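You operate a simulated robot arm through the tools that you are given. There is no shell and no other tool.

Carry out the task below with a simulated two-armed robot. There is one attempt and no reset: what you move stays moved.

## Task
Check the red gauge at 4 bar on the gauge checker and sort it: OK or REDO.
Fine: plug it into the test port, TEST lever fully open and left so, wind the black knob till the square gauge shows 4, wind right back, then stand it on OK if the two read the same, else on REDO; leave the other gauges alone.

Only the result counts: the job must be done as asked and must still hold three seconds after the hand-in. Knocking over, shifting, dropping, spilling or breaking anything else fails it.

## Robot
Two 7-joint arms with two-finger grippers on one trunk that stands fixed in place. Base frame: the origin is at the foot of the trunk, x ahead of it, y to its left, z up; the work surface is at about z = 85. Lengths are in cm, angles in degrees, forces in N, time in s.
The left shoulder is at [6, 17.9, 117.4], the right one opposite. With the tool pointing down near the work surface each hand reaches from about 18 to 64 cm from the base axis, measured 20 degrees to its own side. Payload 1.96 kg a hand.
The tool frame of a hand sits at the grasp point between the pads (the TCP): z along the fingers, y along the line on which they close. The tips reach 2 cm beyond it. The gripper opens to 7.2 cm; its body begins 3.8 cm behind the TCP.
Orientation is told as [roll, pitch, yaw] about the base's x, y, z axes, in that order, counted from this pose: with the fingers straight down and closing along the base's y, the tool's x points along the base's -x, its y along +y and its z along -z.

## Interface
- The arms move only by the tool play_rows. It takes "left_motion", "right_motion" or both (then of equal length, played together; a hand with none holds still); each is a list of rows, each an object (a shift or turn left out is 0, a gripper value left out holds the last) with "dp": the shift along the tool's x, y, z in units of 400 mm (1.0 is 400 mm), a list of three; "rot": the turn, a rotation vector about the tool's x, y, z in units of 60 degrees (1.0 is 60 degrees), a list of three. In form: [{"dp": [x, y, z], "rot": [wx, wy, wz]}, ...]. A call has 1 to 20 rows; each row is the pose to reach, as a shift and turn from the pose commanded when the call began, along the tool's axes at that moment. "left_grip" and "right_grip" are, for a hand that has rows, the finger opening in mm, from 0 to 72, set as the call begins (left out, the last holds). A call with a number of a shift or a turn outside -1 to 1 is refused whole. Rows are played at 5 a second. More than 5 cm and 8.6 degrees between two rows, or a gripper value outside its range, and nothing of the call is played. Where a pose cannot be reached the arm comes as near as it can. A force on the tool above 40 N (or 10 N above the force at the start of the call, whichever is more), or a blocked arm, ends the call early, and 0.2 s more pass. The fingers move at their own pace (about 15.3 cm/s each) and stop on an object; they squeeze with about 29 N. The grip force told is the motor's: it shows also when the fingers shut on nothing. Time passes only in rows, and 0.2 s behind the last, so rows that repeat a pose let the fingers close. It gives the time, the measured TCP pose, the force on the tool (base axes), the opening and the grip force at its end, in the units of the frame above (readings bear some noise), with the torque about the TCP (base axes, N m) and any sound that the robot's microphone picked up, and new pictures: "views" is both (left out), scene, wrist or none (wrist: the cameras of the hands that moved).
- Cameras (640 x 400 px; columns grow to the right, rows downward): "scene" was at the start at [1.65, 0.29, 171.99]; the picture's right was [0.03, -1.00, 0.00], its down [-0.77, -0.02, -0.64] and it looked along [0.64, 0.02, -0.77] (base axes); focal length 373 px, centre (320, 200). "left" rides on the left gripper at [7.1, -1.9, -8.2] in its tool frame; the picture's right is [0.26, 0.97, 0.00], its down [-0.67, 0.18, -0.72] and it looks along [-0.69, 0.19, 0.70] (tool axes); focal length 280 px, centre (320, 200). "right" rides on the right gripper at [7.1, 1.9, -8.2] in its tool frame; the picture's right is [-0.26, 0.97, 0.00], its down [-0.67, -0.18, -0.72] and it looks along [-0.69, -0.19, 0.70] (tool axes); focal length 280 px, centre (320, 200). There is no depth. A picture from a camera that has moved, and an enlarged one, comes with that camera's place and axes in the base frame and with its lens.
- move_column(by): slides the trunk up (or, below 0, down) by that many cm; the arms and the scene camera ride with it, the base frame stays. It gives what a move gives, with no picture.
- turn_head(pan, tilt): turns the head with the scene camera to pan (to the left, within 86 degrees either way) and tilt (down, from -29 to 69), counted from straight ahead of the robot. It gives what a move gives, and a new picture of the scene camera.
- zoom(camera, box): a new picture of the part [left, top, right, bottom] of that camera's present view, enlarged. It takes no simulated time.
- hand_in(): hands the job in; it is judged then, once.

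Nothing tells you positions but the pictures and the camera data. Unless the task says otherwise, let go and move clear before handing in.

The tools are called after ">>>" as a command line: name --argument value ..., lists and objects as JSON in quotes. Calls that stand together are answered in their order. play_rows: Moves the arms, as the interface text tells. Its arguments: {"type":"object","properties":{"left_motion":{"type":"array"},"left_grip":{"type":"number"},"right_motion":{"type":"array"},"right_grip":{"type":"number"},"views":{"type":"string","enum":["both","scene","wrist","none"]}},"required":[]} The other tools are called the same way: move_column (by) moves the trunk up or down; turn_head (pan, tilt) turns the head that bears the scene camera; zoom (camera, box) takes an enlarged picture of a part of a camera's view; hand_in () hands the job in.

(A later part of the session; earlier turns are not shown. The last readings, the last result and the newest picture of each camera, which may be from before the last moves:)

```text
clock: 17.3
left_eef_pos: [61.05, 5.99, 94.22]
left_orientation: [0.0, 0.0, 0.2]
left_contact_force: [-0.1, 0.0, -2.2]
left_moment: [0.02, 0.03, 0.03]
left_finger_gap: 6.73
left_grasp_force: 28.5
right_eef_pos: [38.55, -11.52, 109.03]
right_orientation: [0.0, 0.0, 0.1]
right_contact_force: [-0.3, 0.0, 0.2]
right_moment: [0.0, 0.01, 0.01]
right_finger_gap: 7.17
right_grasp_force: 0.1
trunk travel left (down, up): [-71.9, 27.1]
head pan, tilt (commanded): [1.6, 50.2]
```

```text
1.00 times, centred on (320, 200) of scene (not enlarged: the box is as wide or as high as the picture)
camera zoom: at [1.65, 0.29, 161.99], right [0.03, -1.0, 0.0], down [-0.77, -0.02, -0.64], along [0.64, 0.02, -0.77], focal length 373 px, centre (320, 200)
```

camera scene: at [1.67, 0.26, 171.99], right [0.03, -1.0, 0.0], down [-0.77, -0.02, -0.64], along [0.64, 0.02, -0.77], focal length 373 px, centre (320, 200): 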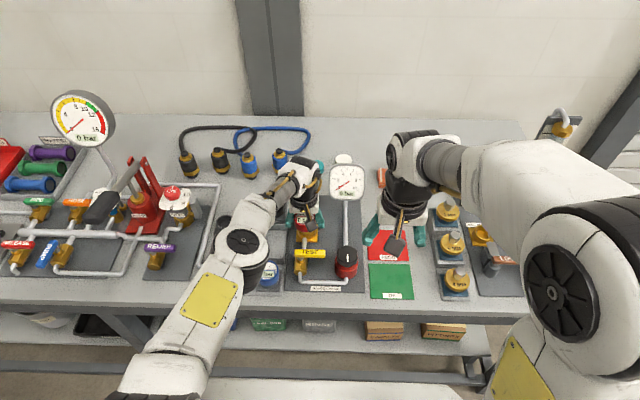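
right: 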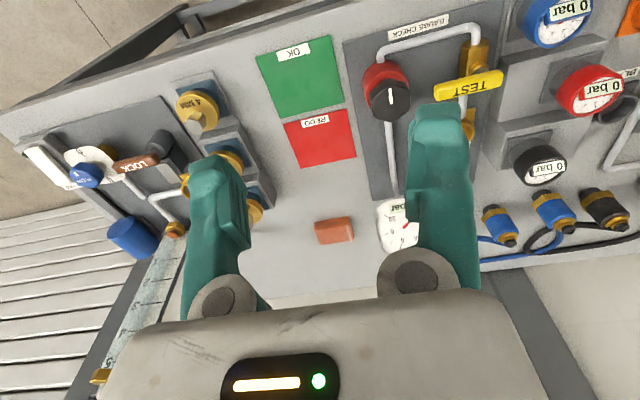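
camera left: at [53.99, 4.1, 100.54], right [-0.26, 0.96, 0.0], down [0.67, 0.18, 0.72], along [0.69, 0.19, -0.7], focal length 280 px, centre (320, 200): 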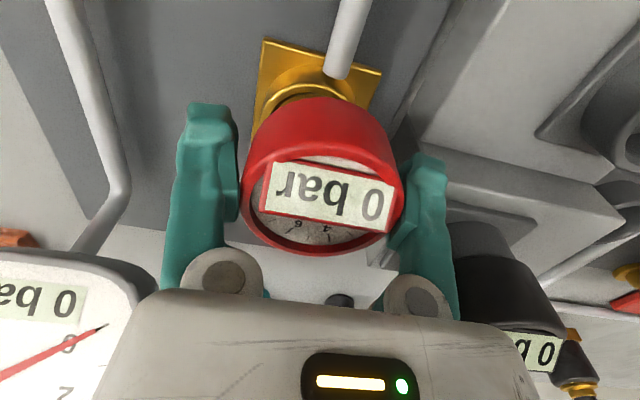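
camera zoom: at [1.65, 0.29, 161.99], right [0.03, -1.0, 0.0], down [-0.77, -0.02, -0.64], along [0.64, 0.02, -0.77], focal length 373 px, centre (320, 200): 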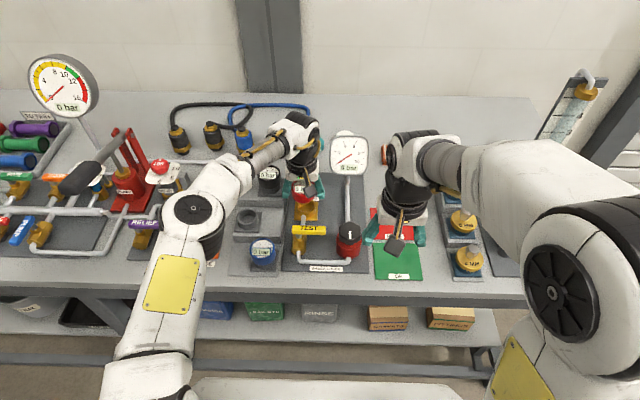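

>>> play_rows --left_motion '[{"dp": [-0.008, -0.004, 0]}, {"dp": [-0.0163, -0.0078, 0]}, {"dp": [-0.0163, -0.0078, 0]}]' --views "wrist"

>>> zoom --camera "left" --box '[220, 0, 420, 125]'

>>> zoom --camera "scene" --box '[270, 160, 370, 230]'

```text
clock: 18.1
left_eef_pos: [61.71, 5.79, 94.26]
left_orientation: [-0.1, 0.0, 0.0]
left_contact_force: [-0.1, 0.7, -1.3]
left_moment: [0.03, -0.03, 0.01]
left_finger_gap: 6.67
left_grasp_force: 29.2
right_eef_pos: [38.42, -11.58, 109.01]
right_orientation: [0.2, 0.1, 0.2]
right_contact_force: [0.2, 0.7, 0.5]
right_moment: [-0.03, 0.03, 0.01]
right_finger_gap: 7.21
right_grasp_force: 0.2
trunk travel left (down, up): [-71.9, 27.1]
head pan, tilt (commanded): [1.6, 50.2]
camera left: at [54.73, 3.84, 102.54], right [-0.26, 0.96, 0.0], down [0.67, 0.18, 0.71], along [0.69, 0.19, -0.7], focal length 280 px, centre (320, 200)
```

left: 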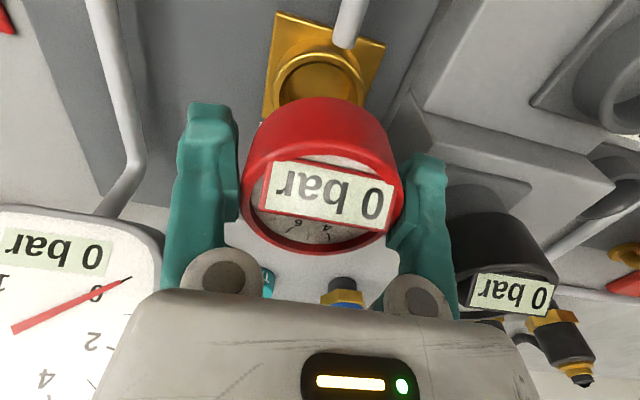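

```text
3.20 times, centred on (320, 62) of left
camera zoom: at [54.73, 3.84, 102.54], right [-0.26, 0.96, 0.0], down [0.67, 0.18, 0.71], along [0.69, 0.19, -0.7], focal length 897 px, centre (320, 640)
```

zoom: 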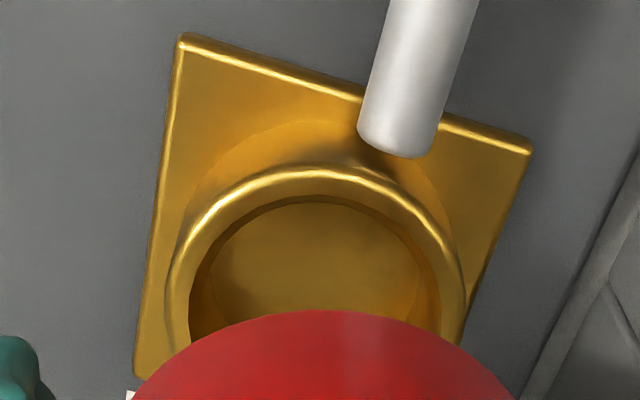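

```text
5.71 times, centred on (320, 195) of scene
camera zoom: at [1.68, 0.3, 161.99], right [0.03, -1.0, 0.0], down [-0.77, -0.02, -0.64], along [0.64, 0.02, -0.77], focal length 2130 px, centre (320, 229)
```

zoom: 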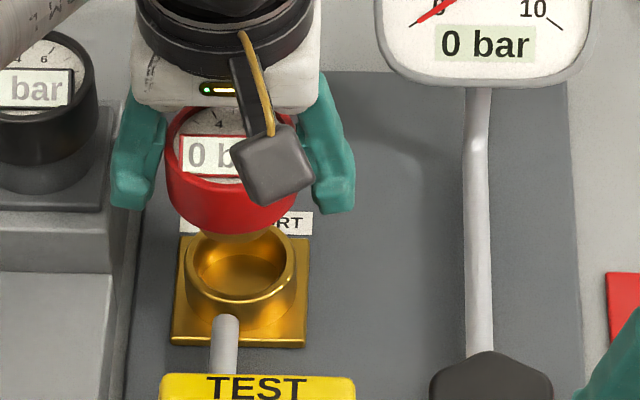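

>>> zoom --camera "left" --box '[220, 60, 420, 260]'

>>> zoom --camera "scene" --box '[290, 165, 340, 225]'

```text
2.00 times, centred on (320, 160) of left
camera zoom: at [54.73, 3.84, 102.54], right [-0.26, 0.96, 0.0], down [0.67, 0.18, 0.71], along [0.69, 0.19, -0.7], focal length 561 px, centre (320, 280)
```

zoom: 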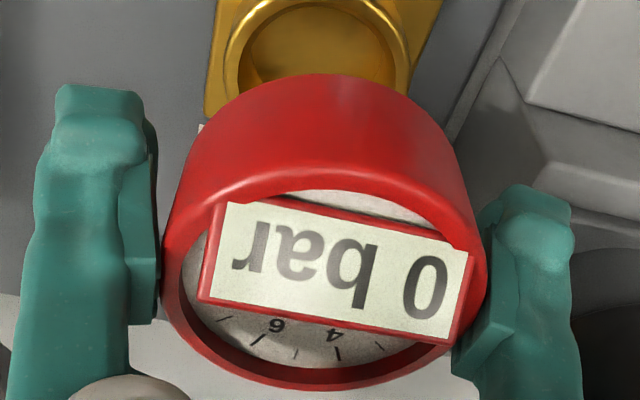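

```text
6.67 times, centred on (315, 195) of scene
camera zoom: at [1.68, 0.3, 161.99], right [0.03, -1.0, 0.0], down [-0.77, -0.02, -0.64], along [0.64, 0.02, -0.77], focal length 2485 px, centre (353, 233)
```

zoom: 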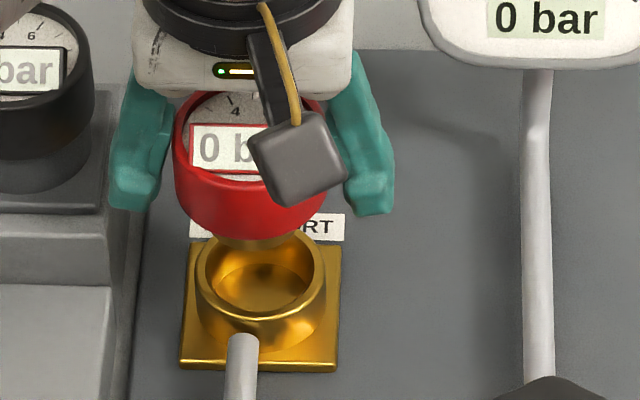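

The gauge is about 0.2 cm too far toward +y, so I'll correct that while lowering it to the rim in fine steps.

>>> play_rows --left_motion '[{"dp": [0, -0.0043, 0.01]}, {"dp": [0, -0.0043, 0.025]}, {"dp": [0, -0.0043, 0.04]}, {"dp": [0, -0.0043, 0.055]}, {"dp": [0, -0.0043, 0.065]}, {"dp": [0, -0.0043, 0.075]}, {"dp": [0, -0.0043, 0.0825]}, {"dp": [0, -0.0043, 0.0825]}]' --views "both"

>>> zoom --camera "scene" --box '[290, 165, 340, 225]'

>>> zoom --camera "left" --box '[220, 0, 420, 125]'

```text
clock: 19.9
left_eef_pos: [61.63, 5.5, 90.94]
left_orientation: [0.0, -0.1, 0.1]
left_contact_force: [-0.2, 0.4, -1.0]
left_moment: [0.03, 0.0, 0.02]
left_finger_gap: 6.66
left_grasp_force: 28.9
right_eef_pos: [38.42, -11.33, 109.06]
right_orientation: [0.0, 0.0, 0.1]
right_contact_force: [0.7, 0.7, 0.1]
right_moment: [0.0, 0.04, -0.02]
right_finger_gap: 7.18
right_grasp_force: 0.0
trunk travel left (down, up): [-71.9, 27.1]
head pan, tilt (commanded): [1.6, 50.2]
camera scene: at [1.67, 0.29, 161.99], right [0.03, -1.0, 0.0], down [-0.77, -0.02, -0.64], along [0.64, 0.02, -0.77], focal length 373 px, centre (320, 200)
camera left: at [54.72, 3.66, 99.23], right [-0.26, 0.96, 0.0], down [0.67, 0.18, 0.72], along [0.69, 0.19, -0.7], focal length 280 px, centre (320, 200)
```

scene: 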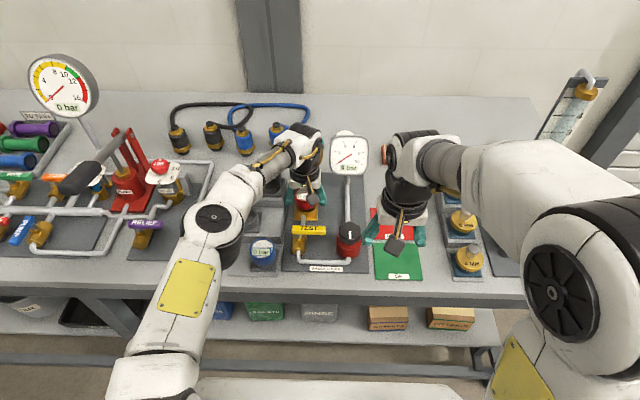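
left: 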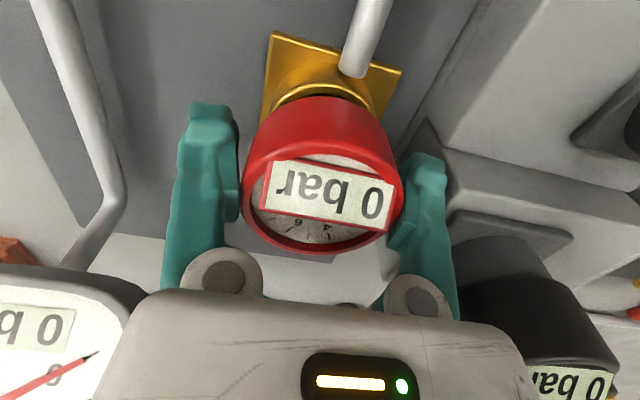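

```text
6.67 times, centred on (315, 195) of scene
camera zoom: at [1.67, 0.29, 161.99], right [0.03, -1.0, 0.0], down [-0.77, -0.02, -0.64], along [0.64, 0.02, -0.77], focal length 2485 px, centre (353, 233)
```

zoom: 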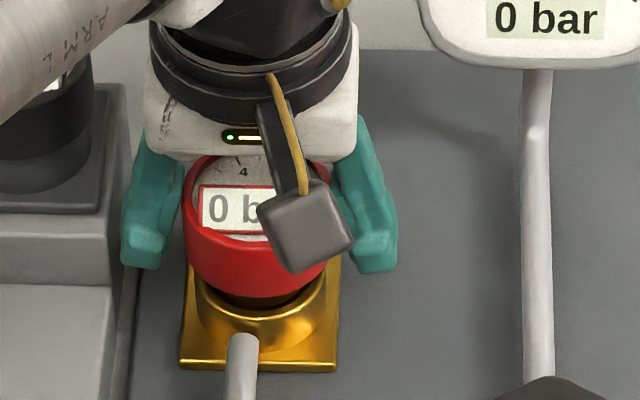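

```text
3.20 times, centred on (320, 62) of left
camera zoom: at [54.72, 3.66, 99.23], right [-0.26, 0.96, 0.0], down [0.67, 0.18, 0.72], along [0.69, 0.19, -0.7], focal length 897 px, centre (320, 640)
```

zoom: 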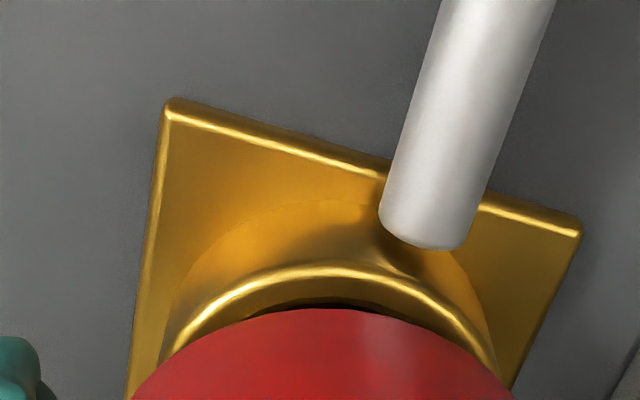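

There's no contact force yet and the plug looks to be entering the socket. I'll keep going down slowly.

>>> play_rows --left_motion '[{"dp": [0, 0, 0.005]}, {"dp": [0, 0, 0.01]}, {"dp": [0, 0, 0.015]}, {"dp": [0, 0, 0.02]}, {"dp": [0, 0, 0.025]}, {"dp": [0, 0, 0.03]}, {"dp": [0, 0, 0.03]}]' --views "wrist"

>>> zoom --camera "scene" --box '[290, 165, 340, 225]'

```text
clock: 21.5
left_eef_pos: [61.71, 5.45, 89.82]
left_orientation: [0.0, 0.0, 0.0]
left_contact_force: [0.2, 0.7, -0.7]
left_moment: [-0.01, 0.0, -0.02]
left_finger_gap: 6.68
left_grasp_force: 29.5
right_eef_pos: [38.39, -11.51, 109.13]
right_orientation: [0.1, 0.0, 0.1]
right_contact_force: [0.4, 0.3, -0.5]
right_moment: [0.0, -0.02, -0.02]
right_finger_gap: 7.19
right_grasp_force: 0.1
trunk travel left (down, up): [-71.9, 27.1]
head pan, tilt (commanded): [1.6, 50.2]
camera left: at [54.71, 3.64, 98.03], right [-0.26, 0.96, 0.0], down [0.67, 0.18, 0.72], along [0.69, 0.19, -0.7], focal length 280 px, centre (320, 200)
```

left: 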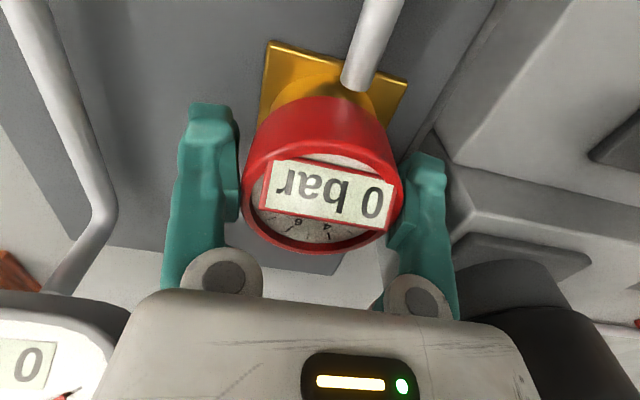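

```text
6.67 times, centred on (315, 195) of scene
camera zoom: at [1.67, 0.29, 161.98], right [0.03, -1.0, 0.0], down [-0.77, -0.02, -0.64], along [0.64, 0.02, -0.77], focal length 2485 px, centre (353, 233)
```

zoom: 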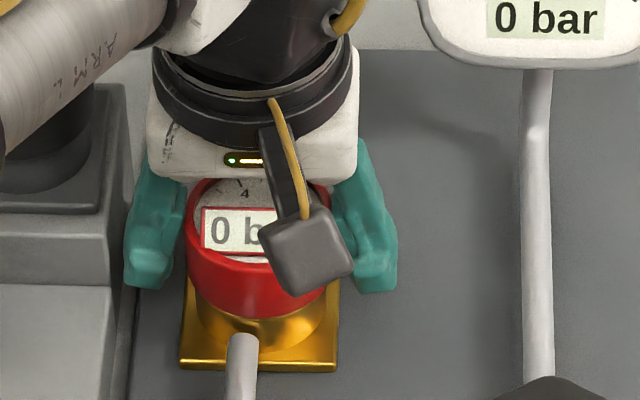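

>>> play_rows --left_motion '[{"dp": [0, 0, 0.0025]}, {"dp": [0, 0, 0.005]}, {"dp": [0, 0, 0.0075]}, {"dp": [0, 0, 0.01]}, {"dp": [0, 0, 0.01]}]' --views "wrist"

>>> zoom --camera "scene" --box '[290, 165, 340, 225]'

```text
clock: 22.7
left_eef_pos: [61.68, 5.48, 89.49]
left_orientation: [0.0, -0.2, 0.1]
left_contact_force: [5.6, -0.6, 20.4]
left_moment: [0.04, 0.5, 0.0]
left_finger_gap: 6.62
left_grasp_force: 28.9
right_eef_pos: [38.38, -11.63, 109.25]
right_orientation: [0.2, -0.1, 0.0]
right_contact_force: [-0.4, 0.5, -0.3]
right_moment: [0.06, -0.01, -0.01]
right_finger_gap: 7.22
right_grasp_force: 0.1
trunk travel left (down, up): [-71.9, 27.1]
head pan, tilt (commanded): [1.6, 50.2]
camera left: at [54.68, 3.63, 97.83], right [-0.26, 0.96, 0.0], down [0.67, 0.18, 0.72], along [0.69, 0.19, -0.7], focal length 280 px, centre (320, 200)
```

left: 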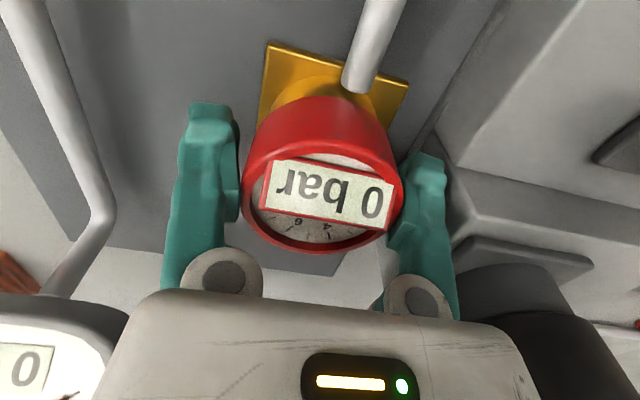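

```text
6.67 times, centred on (315, 195) of scene
camera zoom: at [1.46, 0.24, 162.01], right [0.03, -1.0, 0.0], down [-0.77, -0.02, -0.64], along [0.64, 0.02, -0.77], focal length 2485 px, centre (353, 233)
```

zoom: 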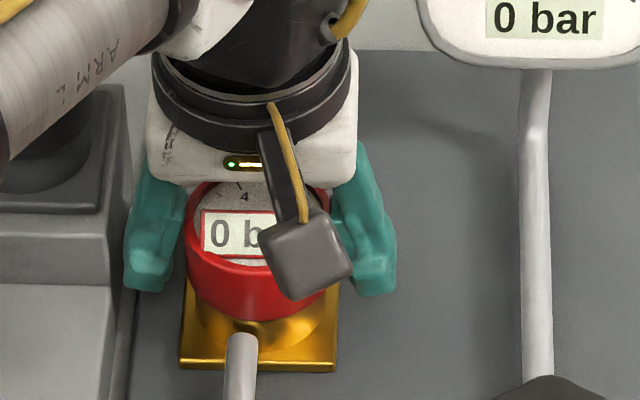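

The hand meets 20 N at z=89.5, which is where I expected the gauge to seat. I'll take off the push, open the fingers and lift away.

>>> play_rows --left_motion '[{"dp": [0, 0, -0.004]}, {"dp": [0, 0, -0.004]}]' --views "none"

>>> play_rows --left_motion '[{"dp": [0, 0, 0]}, {"dp": [0, 0, 0]}, {"dp": [0, 0, 0]}]' --left_grip 72 --views "wrist"

```text
clock: 23.3
left_eef_pos: [61.69, 5.38, 89.6]
left_orientation: [0.0, 0.1, 0.1]
left_contact_force: [5.3, -1.2, 12.5]
left_moment: [-0.17, -0.21, 0.03]
left_finger_gap: 6.64
left_grasp_force: 29.5
right_eef_pos: [38.28, -11.43, 109.11]
right_orientation: [0.1, 0.0, 0.1]
right_contact_force: [-0.5, 0.4, -0.6]
right_moment: [0.01, 0.0, 0.01]
right_finger_gap: 7.2
right_grasp_force: 0.1
trunk travel left (down, up): [-71.9, 27.1]
head pan, tilt (commanded): [1.6, 50.2]
```

```text
clock: 24.1
left_eef_pos: [61.7, 5.55, 89.56]
left_orientation: [0.0, 0.0, 0.1]
left_contact_force: [0.5, 0.5, -0.7]
left_moment: [0.03, 0.0, -0.01]
left_finger_gap: 7.21
left_grasp_force: 0.1
right_eef_pos: [38.33, -11.46, 109.0]
right_orientation: [0.0, 0.0, 0.1]
right_contact_force: [-0.3, 0.5, 0.0]
right_moment: [0.01, -0.01, -0.01]
right_finger_gap: 7.21
right_grasp_force: 0.0
trunk travel left (down, up): [-71.9, 27.1]
head pan, tilt (commanded): [1.6, 50.2]
camera left: at [54.72, 3.66, 97.8], right [-0.26, 0.96, 0.0], down [0.67, 0.18, 0.72], along [0.69, 0.19, -0.7], focal length 280 px, centre (320, 200)
```

left: 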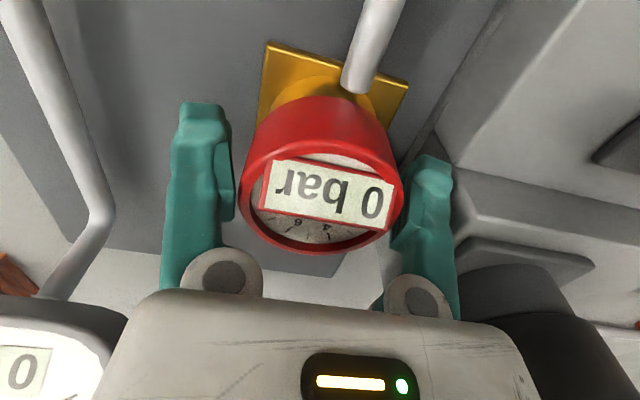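

>>> play_rows --left_motion '[{"dp": [0, 0, -0.02]}, {"dp": [0, 0, -0.05]}, {"dp": [0, 0, -0.1]}, {"dp": [0, 0, -0.15]}, {"dp": [0, 0, -0.2]}, {"dp": [0, 0, -0.25]}, {"dp": [0, 0, -0.3]}]' --views "both"

>>> zoom --camera "scene" --box '[270, 165, 370, 275]'

```text
clock: 25.7
left_eef_pos: [61.8, 5.45, 101.53]
left_orientation: [-0.1, 0.0, 0.0]
left_contact_force: [-0.6, -1.7, 0.2]
left_moment: [0.03, -0.02, 0.02]
left_finger_gap: 7.19
left_grasp_force: 0.1
right_eef_pos: [38.37, -11.6, 109.07]
right_orientation: [0.1, 0.0, 0.2]
right_contact_force: [-0.5, 0.3, -0.4]
right_moment: [0.0, -0.01, -0.01]
right_finger_gap: 7.22
right_grasp_force: 0.1
trunk travel left (down, up): [-71.9, 27.1]
head pan, tilt (commanded): [1.6, 50.2]
camera scene: at [1.62, 0.28, 161.98], right [0.03, -1.0, 0.0], down [-0.77, -0.02, -0.64], along [0.64, 0.02, -0.77], focal length 373 px, centre (320, 200)
camera left: at [54.77, 3.64, 109.82], right [-0.26, 0.96, 0.0], down [0.67, 0.18, 0.72], along [0.69, 0.19, -0.7], focal length 280 px, centre (320, 200)
```

scene: 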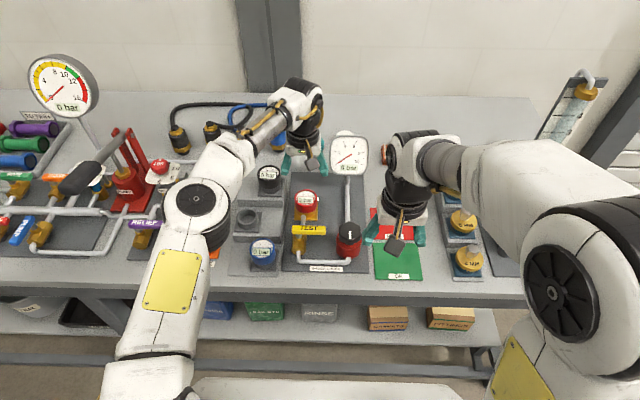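
left: 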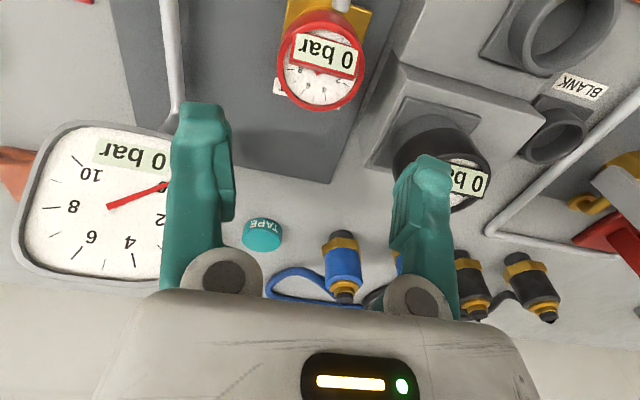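

```text
3.64 times, centred on (320, 220) of scene
camera zoom: at [1.62, 0.28, 161.98], right [0.03, -1.0, 0.0], down [-0.77, -0.02, -0.64], along [0.64, 0.02, -0.77], focal length 1355 px, centre (320, 127)
```

zoom: 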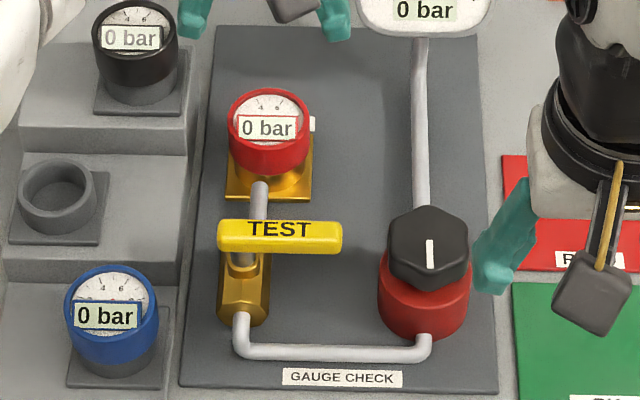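

The gauge is seated upright in the test port. Next is the TEST lever, so I'll bring the left hand back for a close look at its pivot and stops.

>>> play_rows --left_motion '[{"dp": [0.05, 0, -0.05]}, {"dp": [0.1, 0, -0.08]}, {"dp": [0.15, 0, -0.1125]}, {"dp": [0.2, 0, -0.1125]}, {"dp": [0.25, 0, -0.1125]}, {"dp": [0.3, 0, -0.1125]}, {"dp": [0.35, 0, -0.1125]}, {"dp": [0.395, 0, -0.1125]}, {"dp": [0.395, 0, -0.1125]}]' --views "both"

>>> zoom --camera "left" --box '[220, 0, 420, 125]'

>>> zoom --camera "right" --box '[240, 0, 640, 250]'

```text
clock: 27.7
left_eef_pos: [45.95, 5.49, 106.01]
left_orientation: [-0.1, 0.0, 0.2]
left_contact_force: [0.1, 0.6, -0.7]
left_moment: [0.01, -0.04, 0.02]
left_finger_gap: 7.19
left_grasp_force: 0.1
right_eef_pos: [38.53, -11.52, 109.14]
right_orientation: [0.1, 0.0, 0.1]
right_contact_force: [0.8, 0.4, 0.1]
right_moment: [0.01, 0.06, 0.04]
right_finger_gap: 7.19
right_grasp_force: 0.0
trunk travel left (down, up): [-71.9, 27.1]
head pan, tilt (commanded): [1.6, 50.2]
camera scene: at [1.69, 0.28, 161.99], right [0.03, -1.0, 0.0], down [-0.77, -0.02, -0.64], along [0.64, 0.02, -0.77], focal length 373 px, centre (320, 200)
camera left: at [38.93, 3.63, 114.29], right [-0.26, 0.96, 0.0], down [0.67, 0.18, 0.72], along [0.69, 0.19, -0.7], focal length 280 px, centre (320, 200)
```

scene: 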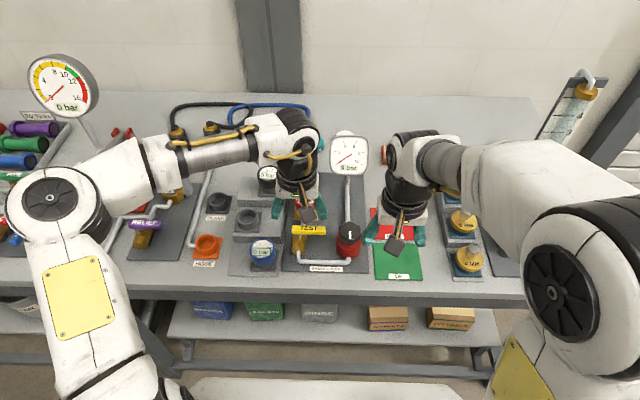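
left: 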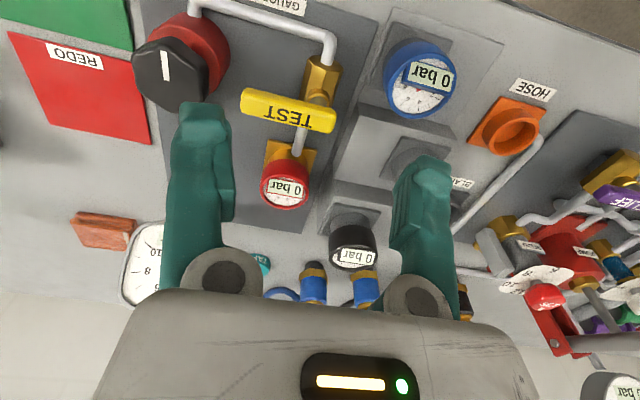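

```text
3.20 times, centred on (320, 62) of left
camera zoom: at [38.93, 3.63, 114.29], right [-0.26, 0.96, 0.0], down [0.67, 0.18, 0.72], along [0.69, 0.19, -0.7], focal length 897 px, centre (320, 640)
```

zoom: 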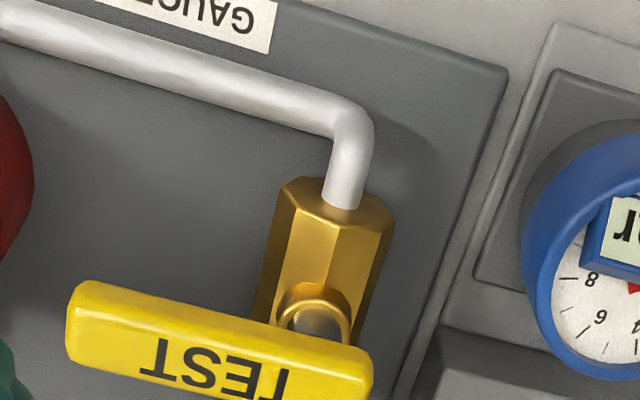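

```text
1.60 times, centred on (440, 125) of right
camera zoom: at [31.38, -9.64, 117.36], right [0.26, 0.97, 0.0], down [0.67, -0.18, 0.71], along [0.69, -0.19, -0.7], focal length 449 px, centre (128, 320)
```

zoom: 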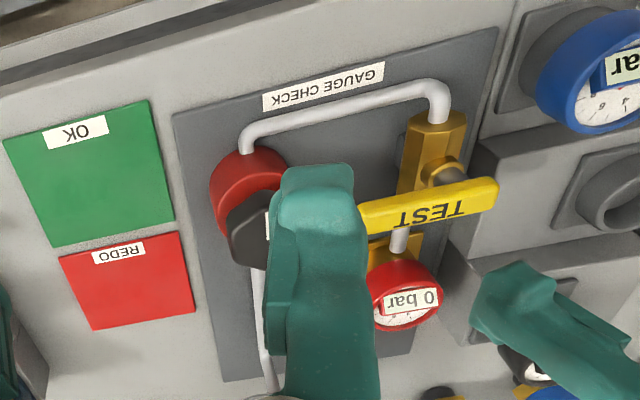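

The TEST lever runs along y from about 0.3 to 8.1 at z of about 92, and its pivot is near (50.5, 6.4), so the long arm points toward -y. I'll park the left hand out to the left and look at the other valves to see which way an open lever points.

>>> play_rows --left_motion '[{"dp": [0.006, 0.05, -0.05]}, {"dp": [0.012, 0.1, -0.1]}, {"dp": [0.018, 0.15, -0.15]}, {"dp": [0.024, 0.2, -0.2]}, {"dp": [0.03, 0.25, -0.2]}, {"dp": [0.036, 0.3, -0.2]}, {"dp": [0.042, 0.35, -0.2]}, {"dp": [0.05, 0.4125, -0.2]}, {"dp": [0.05, 0.4125, -0.2]}]' --views "both"

>>> zoom --camera "left" --box '[380, 0, 640, 160]'

>>> zoom --camera "scene" --box '[0, 160, 200, 285]'

```text
clock: 29.7
left_eef_pos: [43.99, 21.93, 114.07]
left_orientation: [-0.1, 0.1, 0.1]
left_contact_force: [0.1, 1.2, 0.0]
left_moment: [-0.01, 0.02, -0.01]
left_finger_gap: 7.18
left_grasp_force: 0.0
right_eef_pos: [38.46, -11.59, 109.02]
right_orientation: [0.1, 0.0, 0.1]
right_contact_force: [-0.2, -0.7, 0.8]
right_moment: [0.01, -0.01, -0.01]
right_finger_gap: 7.18
right_grasp_force: 0.0
trunk travel left (down, up): [-71.9, 27.1]
head pan, tilt (commanded): [1.6, 50.2]
camera scene: at [1.68, 0.22, 161.99], right [0.03, -1.0, 0.0], down [-0.77, -0.02, -0.64], along [0.64, 0.02, -0.77], focal length 373 px, centre (320, 200)
camera left: at [36.88, 20.07, 122.32], right [-0.26, 0.96, 0.0], down [0.67, 0.18, 0.72], along [0.69, 0.19, -0.7], focal length 280 px, centre (320, 200)
```

scene: 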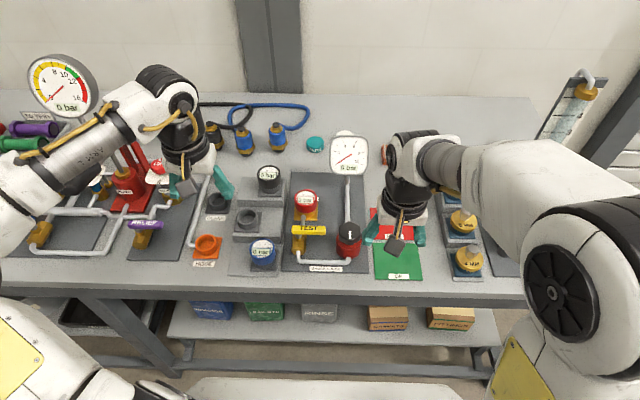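
left: 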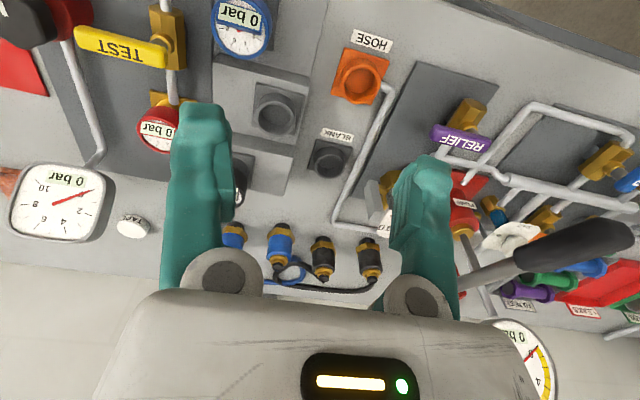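

```text
2.46 times, centred on (510, 80) of left
camera zoom: at [36.88, 20.07, 122.32], right [-0.26, 0.96, 0.0], down [0.67, 0.18, 0.72], along [0.69, 0.19, -0.7], focal length 690 px, centre (-148, 495)
```

zoom: 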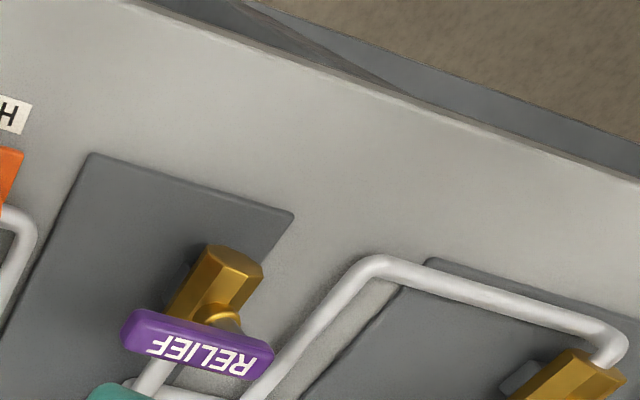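

```text
3.20 times, centred on (100, 222) of scene
camera zoom: at [1.68, 0.22, 161.99], right [0.03, -1.0, 0.0], down [-0.77, -0.02, -0.64], along [0.64, 0.02, -0.77], focal length 1193 px, centre (1024, 128)
```

zoom: 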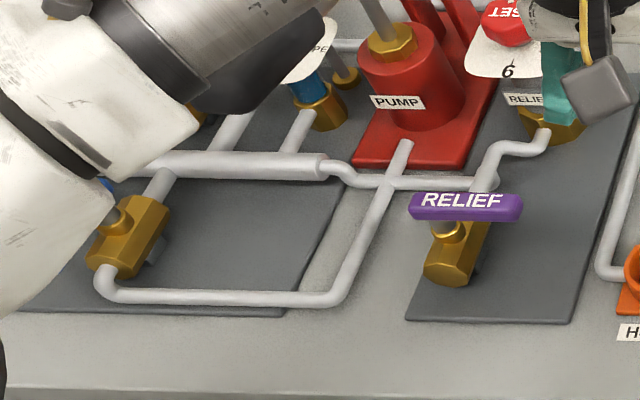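

>>> zoom --camera "left" --box '[480, 80, 640, 220]'

>>> zoom --camera "left" --box '[40, 0, 200, 110]'

```text
2.86 times, centred on (560, 150) of left
camera zoom: at [36.88, 20.07, 122.32], right [-0.26, 0.96, 0.0], down [0.67, 0.18, 0.72], along [0.69, 0.19, -0.7], focal length 801 px, centre (-366, 343)
```

zoom: 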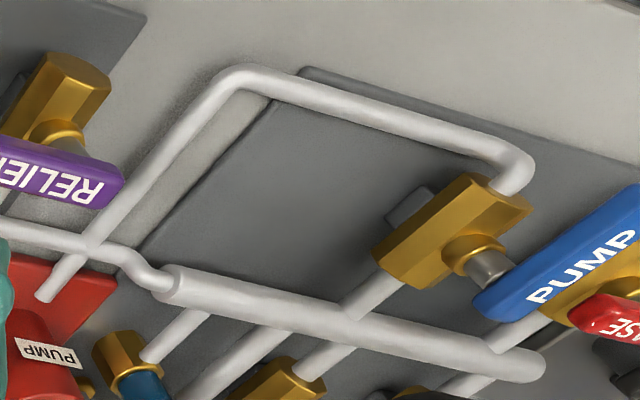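

```text
3.64 times, centred on (120, 55) of left
camera zoom: at [36.88, 20.07, 122.32], right [-0.26, 0.96, 0.0], down [0.67, 0.18, 0.72], along [0.69, 0.19, -0.7], focal length 1020 px, centre (1047, 727)
```

zoom: 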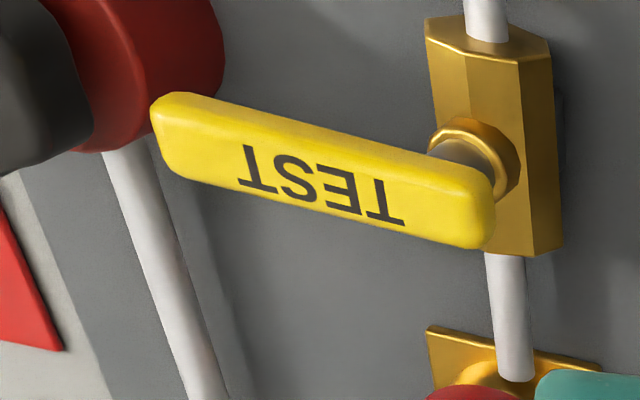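

The PUMP valve stands open with its long arm pointing toward -x, so TEST should open the same way, turning from -y to -x. I'll bring the closed right hand over to a spot just behind the lever (+x side, near its free end) to use as a pusher.

>>> play_rows --right_motion '[{"dp": [-0.045, 0.04, 0]}, {"dp": [-0.09, 0.08, 0]}, {"dp": [-0.14, 0.125, 0]}, {"dp": [-0.19, 0.17, 0]}, {"dp": [-0.24, 0.215, 0.03]}, {"dp": [-0.285, 0.255, 0.06]}, {"dp": [-0.33, 0.295, 0.09]}, {"dp": [-0.3725, 0.3325, 0.125]}, {"dp": [-0.3725, 0.3325, 0.125]}]' --right_grip 0 --views "both"

>>> zoom --camera "right" --box '[200, 0, 440, 200]'

>>> zoom --camera "scene" --box '[260, 150, 380, 280]'

>>> zoom --camera "left" --box '[0, 0, 260, 200]'

```text
clock: 31.7
left_eef_pos: [43.9, 21.9, 114.05]
left_orientation: [0.0, -0.1, 0.1]
left_contact_force: [-0.1, -0.4, 0.0]
left_moment: [0.0, 0.02, 0.03]
left_finger_gap: 7.22
left_grasp_force: 0.0
right_eef_pos: [43.56, -6.2, 109.36]
right_orientation: [0.5, -1.8, 0.1]
right_contact_force: [0.0, -0.5, 0.7]
right_moment: [0.02, 0.02, -0.01]
right_finger_gap: 0.01
right_grasp_force: 29.1
right hand out of reach, approached as far as the arm can: row 3, 4, 5, 6, 7, 8, 9
trunk travel left (down, up): [-71.9, 27.1]
head pan, tilt (commanded): [1.6, 50.2]
camera scene: at [1.65, 0.31, 161.99], right [0.03, -1.0, 0.0], down [-0.77, -0.02, -0.64], along [0.64, 0.02, -0.77], focal length 373 px, centre (320, 200)
camera right: at [36.27, -4.39, 117.46], right [0.26, 0.97, 0.02], down [0.65, -0.19, 0.73], along [0.71, -0.18, -0.68], focal length 280 px, centre (320, 200)
```

scene: 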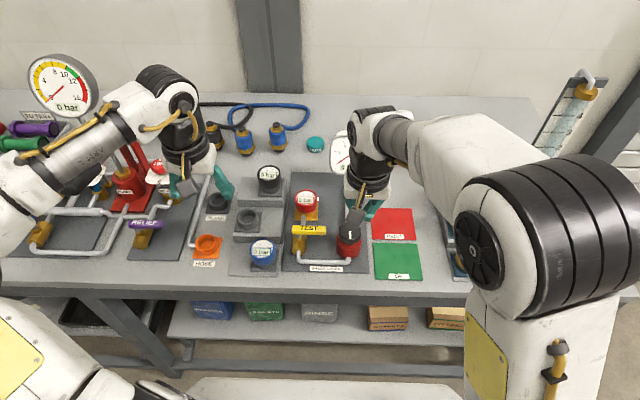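
right: 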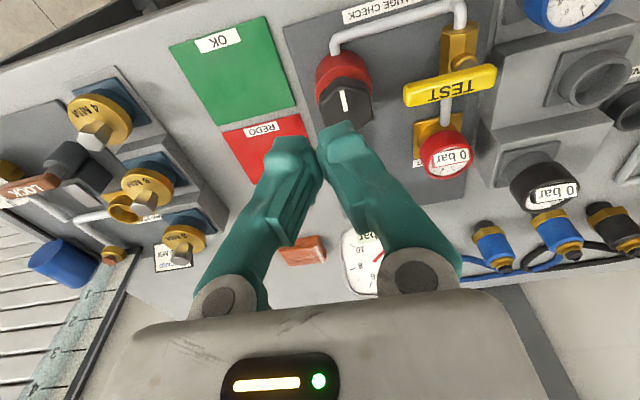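

```text
2.00 times, centred on (320, 100) of right
camera zoom: at [36.27, -4.39, 117.46], right [0.26, 0.97, 0.02], down [0.65, -0.19, 0.73], along [0.71, -0.18, -0.68], focal length 561 px, centre (320, 400)
```

zoom: 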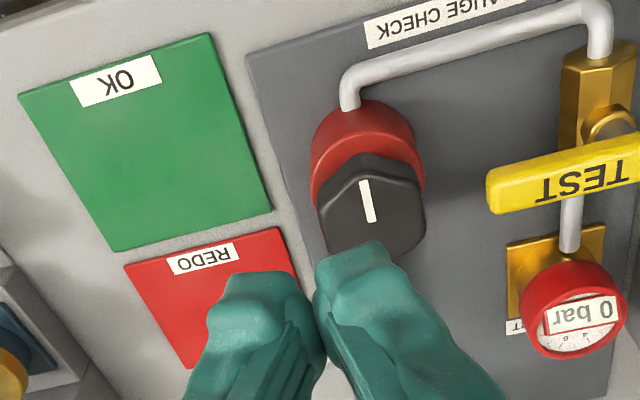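

```text
3.08 times, centred on (320, 215) of scene
camera zoom: at [1.65, 0.31, 161.99], right [0.03, -1.0, 0.0], down [-0.77, -0.02, -0.64], along [0.64, 0.02, -0.77], focal length 1147 px, centre (320, 154)
```

zoom: 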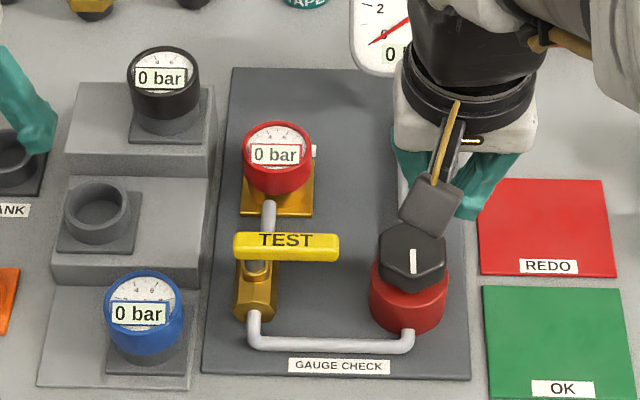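

```text
2.00 times, centred on (130, 100) of left
camera zoom: at [36.87, 20.11, 122.31], right [-0.26, 0.96, 0.0], down [0.67, 0.18, 0.72], along [0.69, 0.19, -0.7], focal length 561 px, centre (700, 400)
```

zoom: 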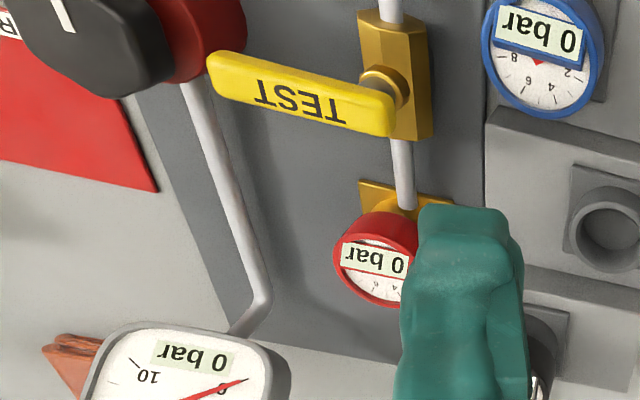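

The right arm jammed against a joint limit at this height, with the elbow raised to the side. I'll drop the hand lower and level it again to see whether its reach improves nearer the bench.

>>> play_rows --right_motion '[{"dp": [0.02, -0.01, 0.0], "rot": [0.004, 0.015, 0]}, {"dp": [0.04, -0.02, 0.04], "rot": [0.008, 0.03, 0]}, {"dp": [0.05, -0.03, 0.08], "rot": [0.008, 0.03, 0]}, {"dp": [0.05, -0.03, 0.12], "rot": [0.008, 0.03, 0]}, {"dp": [0.05, -0.03, 0.16], "rot": [0.008, 0.03, 0]}, {"dp": [0.05, -0.03, 0.2], "rot": [0.008, 0.03, 0]}, {"dp": [0.05, -0.03, 0.24], "rot": [0.008, 0.03, 0]}, {"dp": [0.05, -0.03, 0.26], "rot": [0.008, 0.03, 0]}, {"dp": [0.05, -0.03, 0.26], "rot": [0.008, 0.03, 0]}]' --right_grip 0 --views "both"

```text
clock: 33.7
left_eef_pos: [43.79, 21.85, 113.98]
left_orientation: [0.0, 0.0, 0.1]
left_contact_force: [-0.7, -0.4, -0.7]
left_moment: [-0.01, -0.01, -0.01]
left_finger_gap: 7.21
left_grasp_force: 0.0
right_eef_pos: [41.56, -7.28, 98.98]
right_orientation: [-0.4, 1.7, 0.1]
right_contact_force: [0.3, 0.3, 0.9]
right_moment: [0.03, 0.03, 0.0]
right_finger_gap: 0.0
right_grasp_force: 28.5
right hand out of reach, approached as far as the arm can: row 1
trunk travel left (down, up): [-71.9, 27.1]
head pan, tilt (commanded): [1.6, 50.2]
camera scene: at [1.64, 0.29, 161.99], right [0.03, -1.0, 0.0], down [-0.77, -0.02, -0.64], along [0.64, 0.02, -0.77], focal length 373 px, centre (320, 200)
camera right: at [34.69, -5.32, 107.56], right [0.26, 0.97, -0.02], down [0.7, -0.18, 0.7], along [0.67, -0.19, -0.72], focal length 280 px, centre (320, 200)
```

scene: 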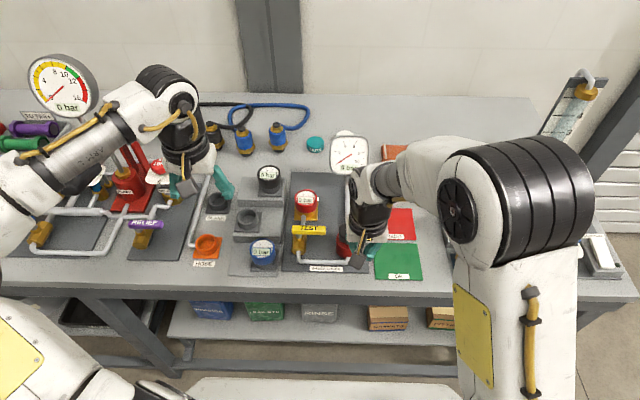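
right: 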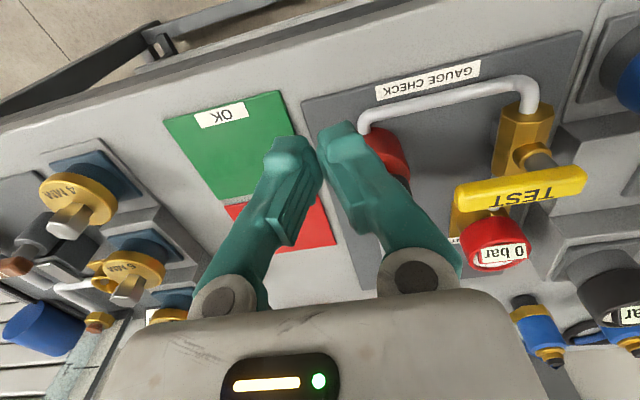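

The right hand moves freely lower down, and its commanded orientation was vertical all along, so I'll undo that extra tilt. I'll try moving it at this height toward the far side of the lever's free end.

>>> play_rows --right_motion '[{"dp": [0, 0, 0], "rot": [-0.008, -0.03, 0]}, {"dp": [-0.05, 0.03, -0.015], "rot": [-0.008, -0.03, 0]}, {"dp": [-0.1, 0.065, -0.015], "rot": [-0.008, -0.03, 0]}, {"dp": [-0.15, 0.11, -0.015], "rot": [-0.008, -0.03, 0]}, {"dp": [-0.2, 0.15, -0.015], "rot": [-0.008, -0.03, 0]}, {"dp": [-0.25, 0.19, -0.015], "rot": [-0.008, -0.03, 0]}, {"dp": [-0.296, 0.2245, -0.015], "rot": [-0.008, -0.03, 0]}, {"dp": [-0.296, 0.2245, -0.015], "rot": [-0.008, -0.03, 0]}]' --right_grip 0 --views "both"

>>> zoom --camera "left" --box '[0, 0, 260, 200]'

>>> zoom --camera "scene" --box '[260, 150, 380, 280]'

```text
clock: 35.5
left_eef_pos: [43.85, 21.81, 113.99]
left_orientation: [-0.1, 0.0, 0.1]
left_contact_force: [0.6, -0.3, -0.8]
left_moment: [0.02, -0.02, 0.01]
left_finger_gap: 7.21
left_grasp_force: 0.0
right_eef_pos: [51.7, 0.32, 99.18]
right_orientation: [0.1, 0.0, 0.1]
right_contact_force: [0.3, 0.2, 0.0]
right_moment: [0.0, -0.03, 0.0]
right_finger_gap: 0.01
right_grasp_force: 29.1
right hand out of reach, approached as far as the arm can: row 7, 8
trunk travel left (down, up): [-71.9, 27.1]
head pan, tilt (commanded): [1.6, 50.2]
camera scene: at [1.68, 0.31, 161.99], right [0.03, -1.0, 0.0], down [-0.77, -0.02, -0.64], along [0.64, 0.02, -0.77], focal length 373 px, centre (320, 200)
camera right: at [44.51, 2.2, 107.6], right [0.26, 0.97, 0.0], down [0.67, -0.18, 0.72], along [0.69, -0.19, -0.7], focal length 280 px, centre (320, 200)
```

scene: 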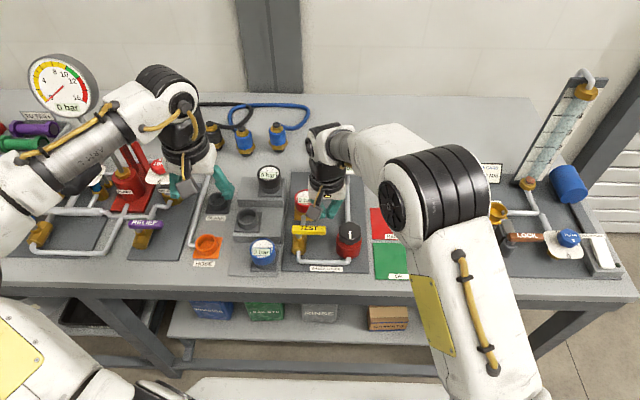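
right: 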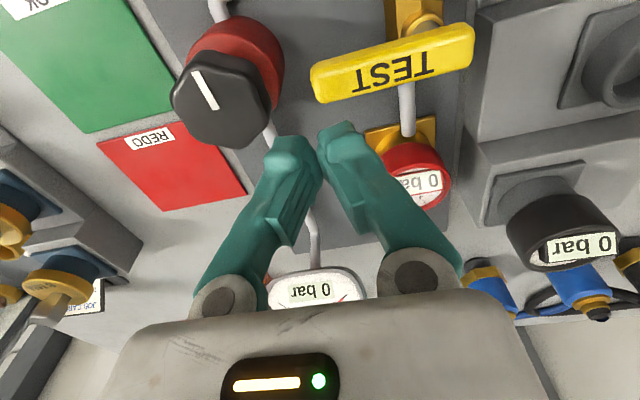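

```text
2.00 times, centred on (130, 100) of left
camera zoom: at [36.89, 20.11, 122.3], right [-0.26, 0.96, 0.0], down [0.67, 0.18, 0.72], along [0.69, 0.19, -0.7], focal length 561 px, centre (700, 400)
```

zoom: 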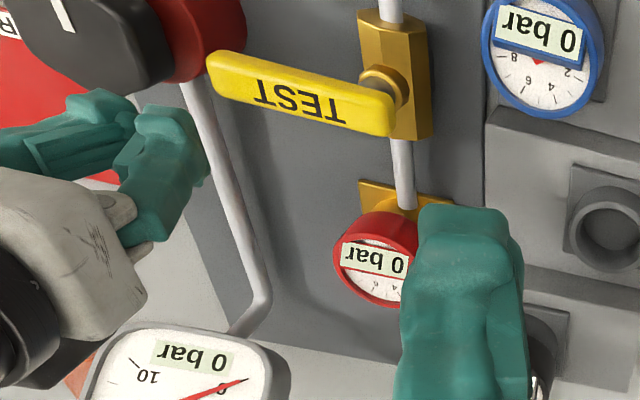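

```text
3.08 times, centred on (320, 215) of scene
camera zoom: at [1.68, 0.31, 161.99], right [0.03, -1.0, 0.0], down [-0.77, -0.02, -0.64], along [0.64, 0.02, -0.77], focal length 1147 px, centre (320, 154)
```

zoom: 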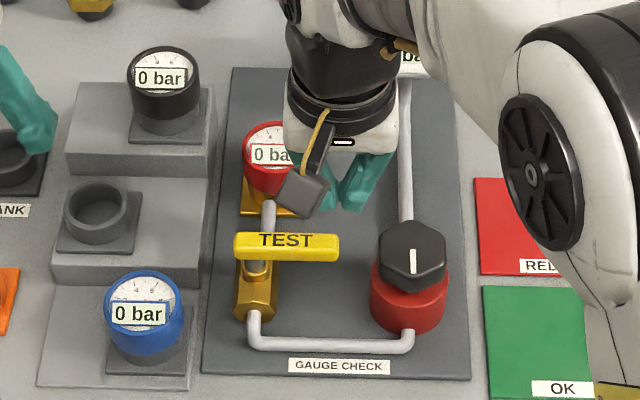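

The right arm stops short of the far side of the lever, but the left arm reaches easily there. I'll pull the right hand back out of the way and use the left hand on the lever.

>>> play_rows --right_motion '[{"dp": [0.043, -0.045, -0.01]}, {"dp": [0.086, -0.09, -0.02]}, {"dp": [0.129, -0.135, -0.03]}, {"dp": [0.172, -0.18, -0.04]}, {"dp": [0.215, -0.225, -0.05]}, {"dp": [0.258, -0.27, -0.06]}, {"dp": [0.3, -0.315, -0.07]}, {"dp": [0.3425, -0.358, -0.08]}, {"dp": [0.3425, -0.358, -0.08]}]' --right_grip 0 --left_motion '[{"dp": [0, 0, 0]}, {"dp": [0, 0, 0]}, {"dp": [0, 0, 0]}, {"dp": [0, 0, 0]}, {"dp": [0, 0, 0]}, {"dp": [0, 0, 0]}, {"dp": [0, 0, 0]}, {"dp": [0, 0, 0]}, {"dp": [0, 0, 0]}]' --left_grip 0 --views "both"

>>> zoom --camera "right" --box '[240, 0, 640, 250]'

```text
clock: 37.5
left_eef_pos: [43.87, 21.97, 114.08]
left_orientation: [0.0, 0.1, 0.2]
left_contact_force: [0.1, -0.2, 0.2]
left_moment: [0.01, 0.01, 0.04]
left_finger_gap: 0.0
left_grasp_force: 29.4
right_eef_pos: [37.83, -14.13, 102.33]
right_orientation: [0.1, -0.1, 0.0]
right_contact_force: [0.1, 0.6, -0.2]
right_moment: [0.0, 0.0, -0.02]
right_finger_gap: 0.0
right_grasp_force: 29.1
trunk travel left (down, up): [-71.9, 27.1]
head pan, tilt (commanded): [1.6, 50.2]
camera scene: at [1.71, 0.33, 161.98], right [0.03, -1.0, 0.0], down [-0.77, -0.02, -0.64], along [0.64, 0.02, -0.77], focal length 373 px, centre (320, 200)
camera right: at [30.8, -12.19, 110.73], right [0.26, 0.97, 0.0], down [0.68, -0.18, 0.71], along [0.69, -0.19, -0.7], focal length 280 px, centre (320, 200)
camera left: at [36.92, 20.12, 122.29], right [-0.26, 0.96, 0.0], down [0.67, 0.18, 0.71], along [0.69, 0.19, -0.7], focal length 280 px, centre (320, 200)
```

scene: 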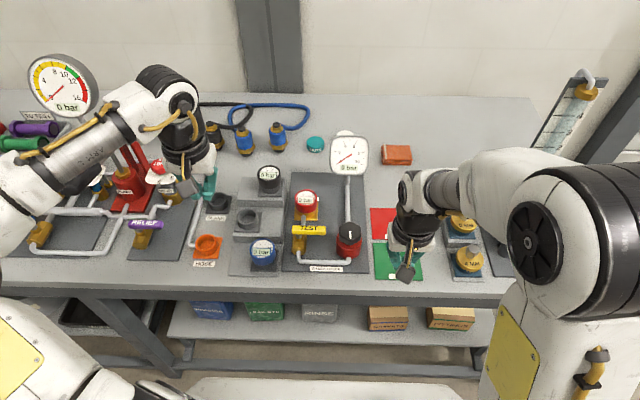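
right: 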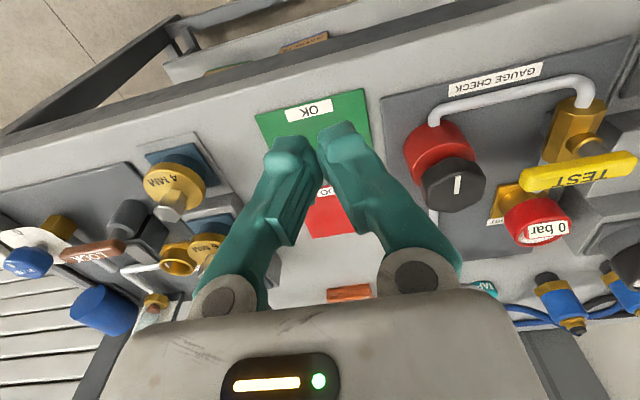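
left: 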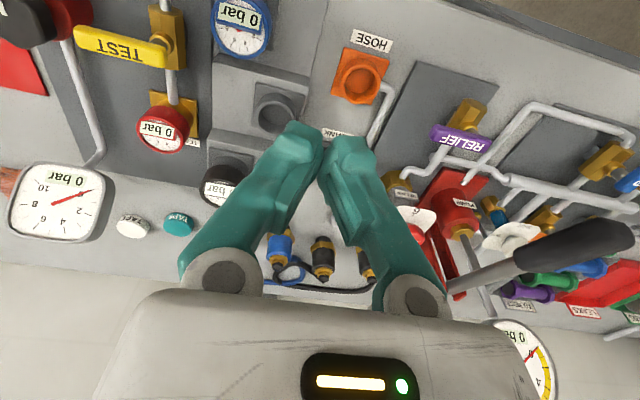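

```text
1.60 times, centred on (440, 125) of right
camera zoom: at [30.8, -12.19, 110.73], right [0.26, 0.97, 0.0], down [0.68, -0.18, 0.71], along [0.69, -0.19, -0.7], focal length 449 px, centre (128, 320)
```

zoom: 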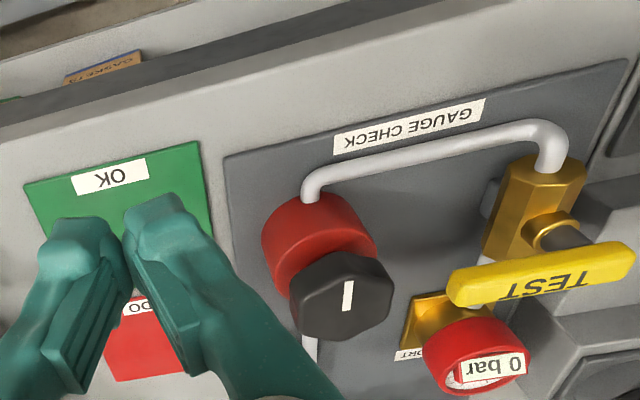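

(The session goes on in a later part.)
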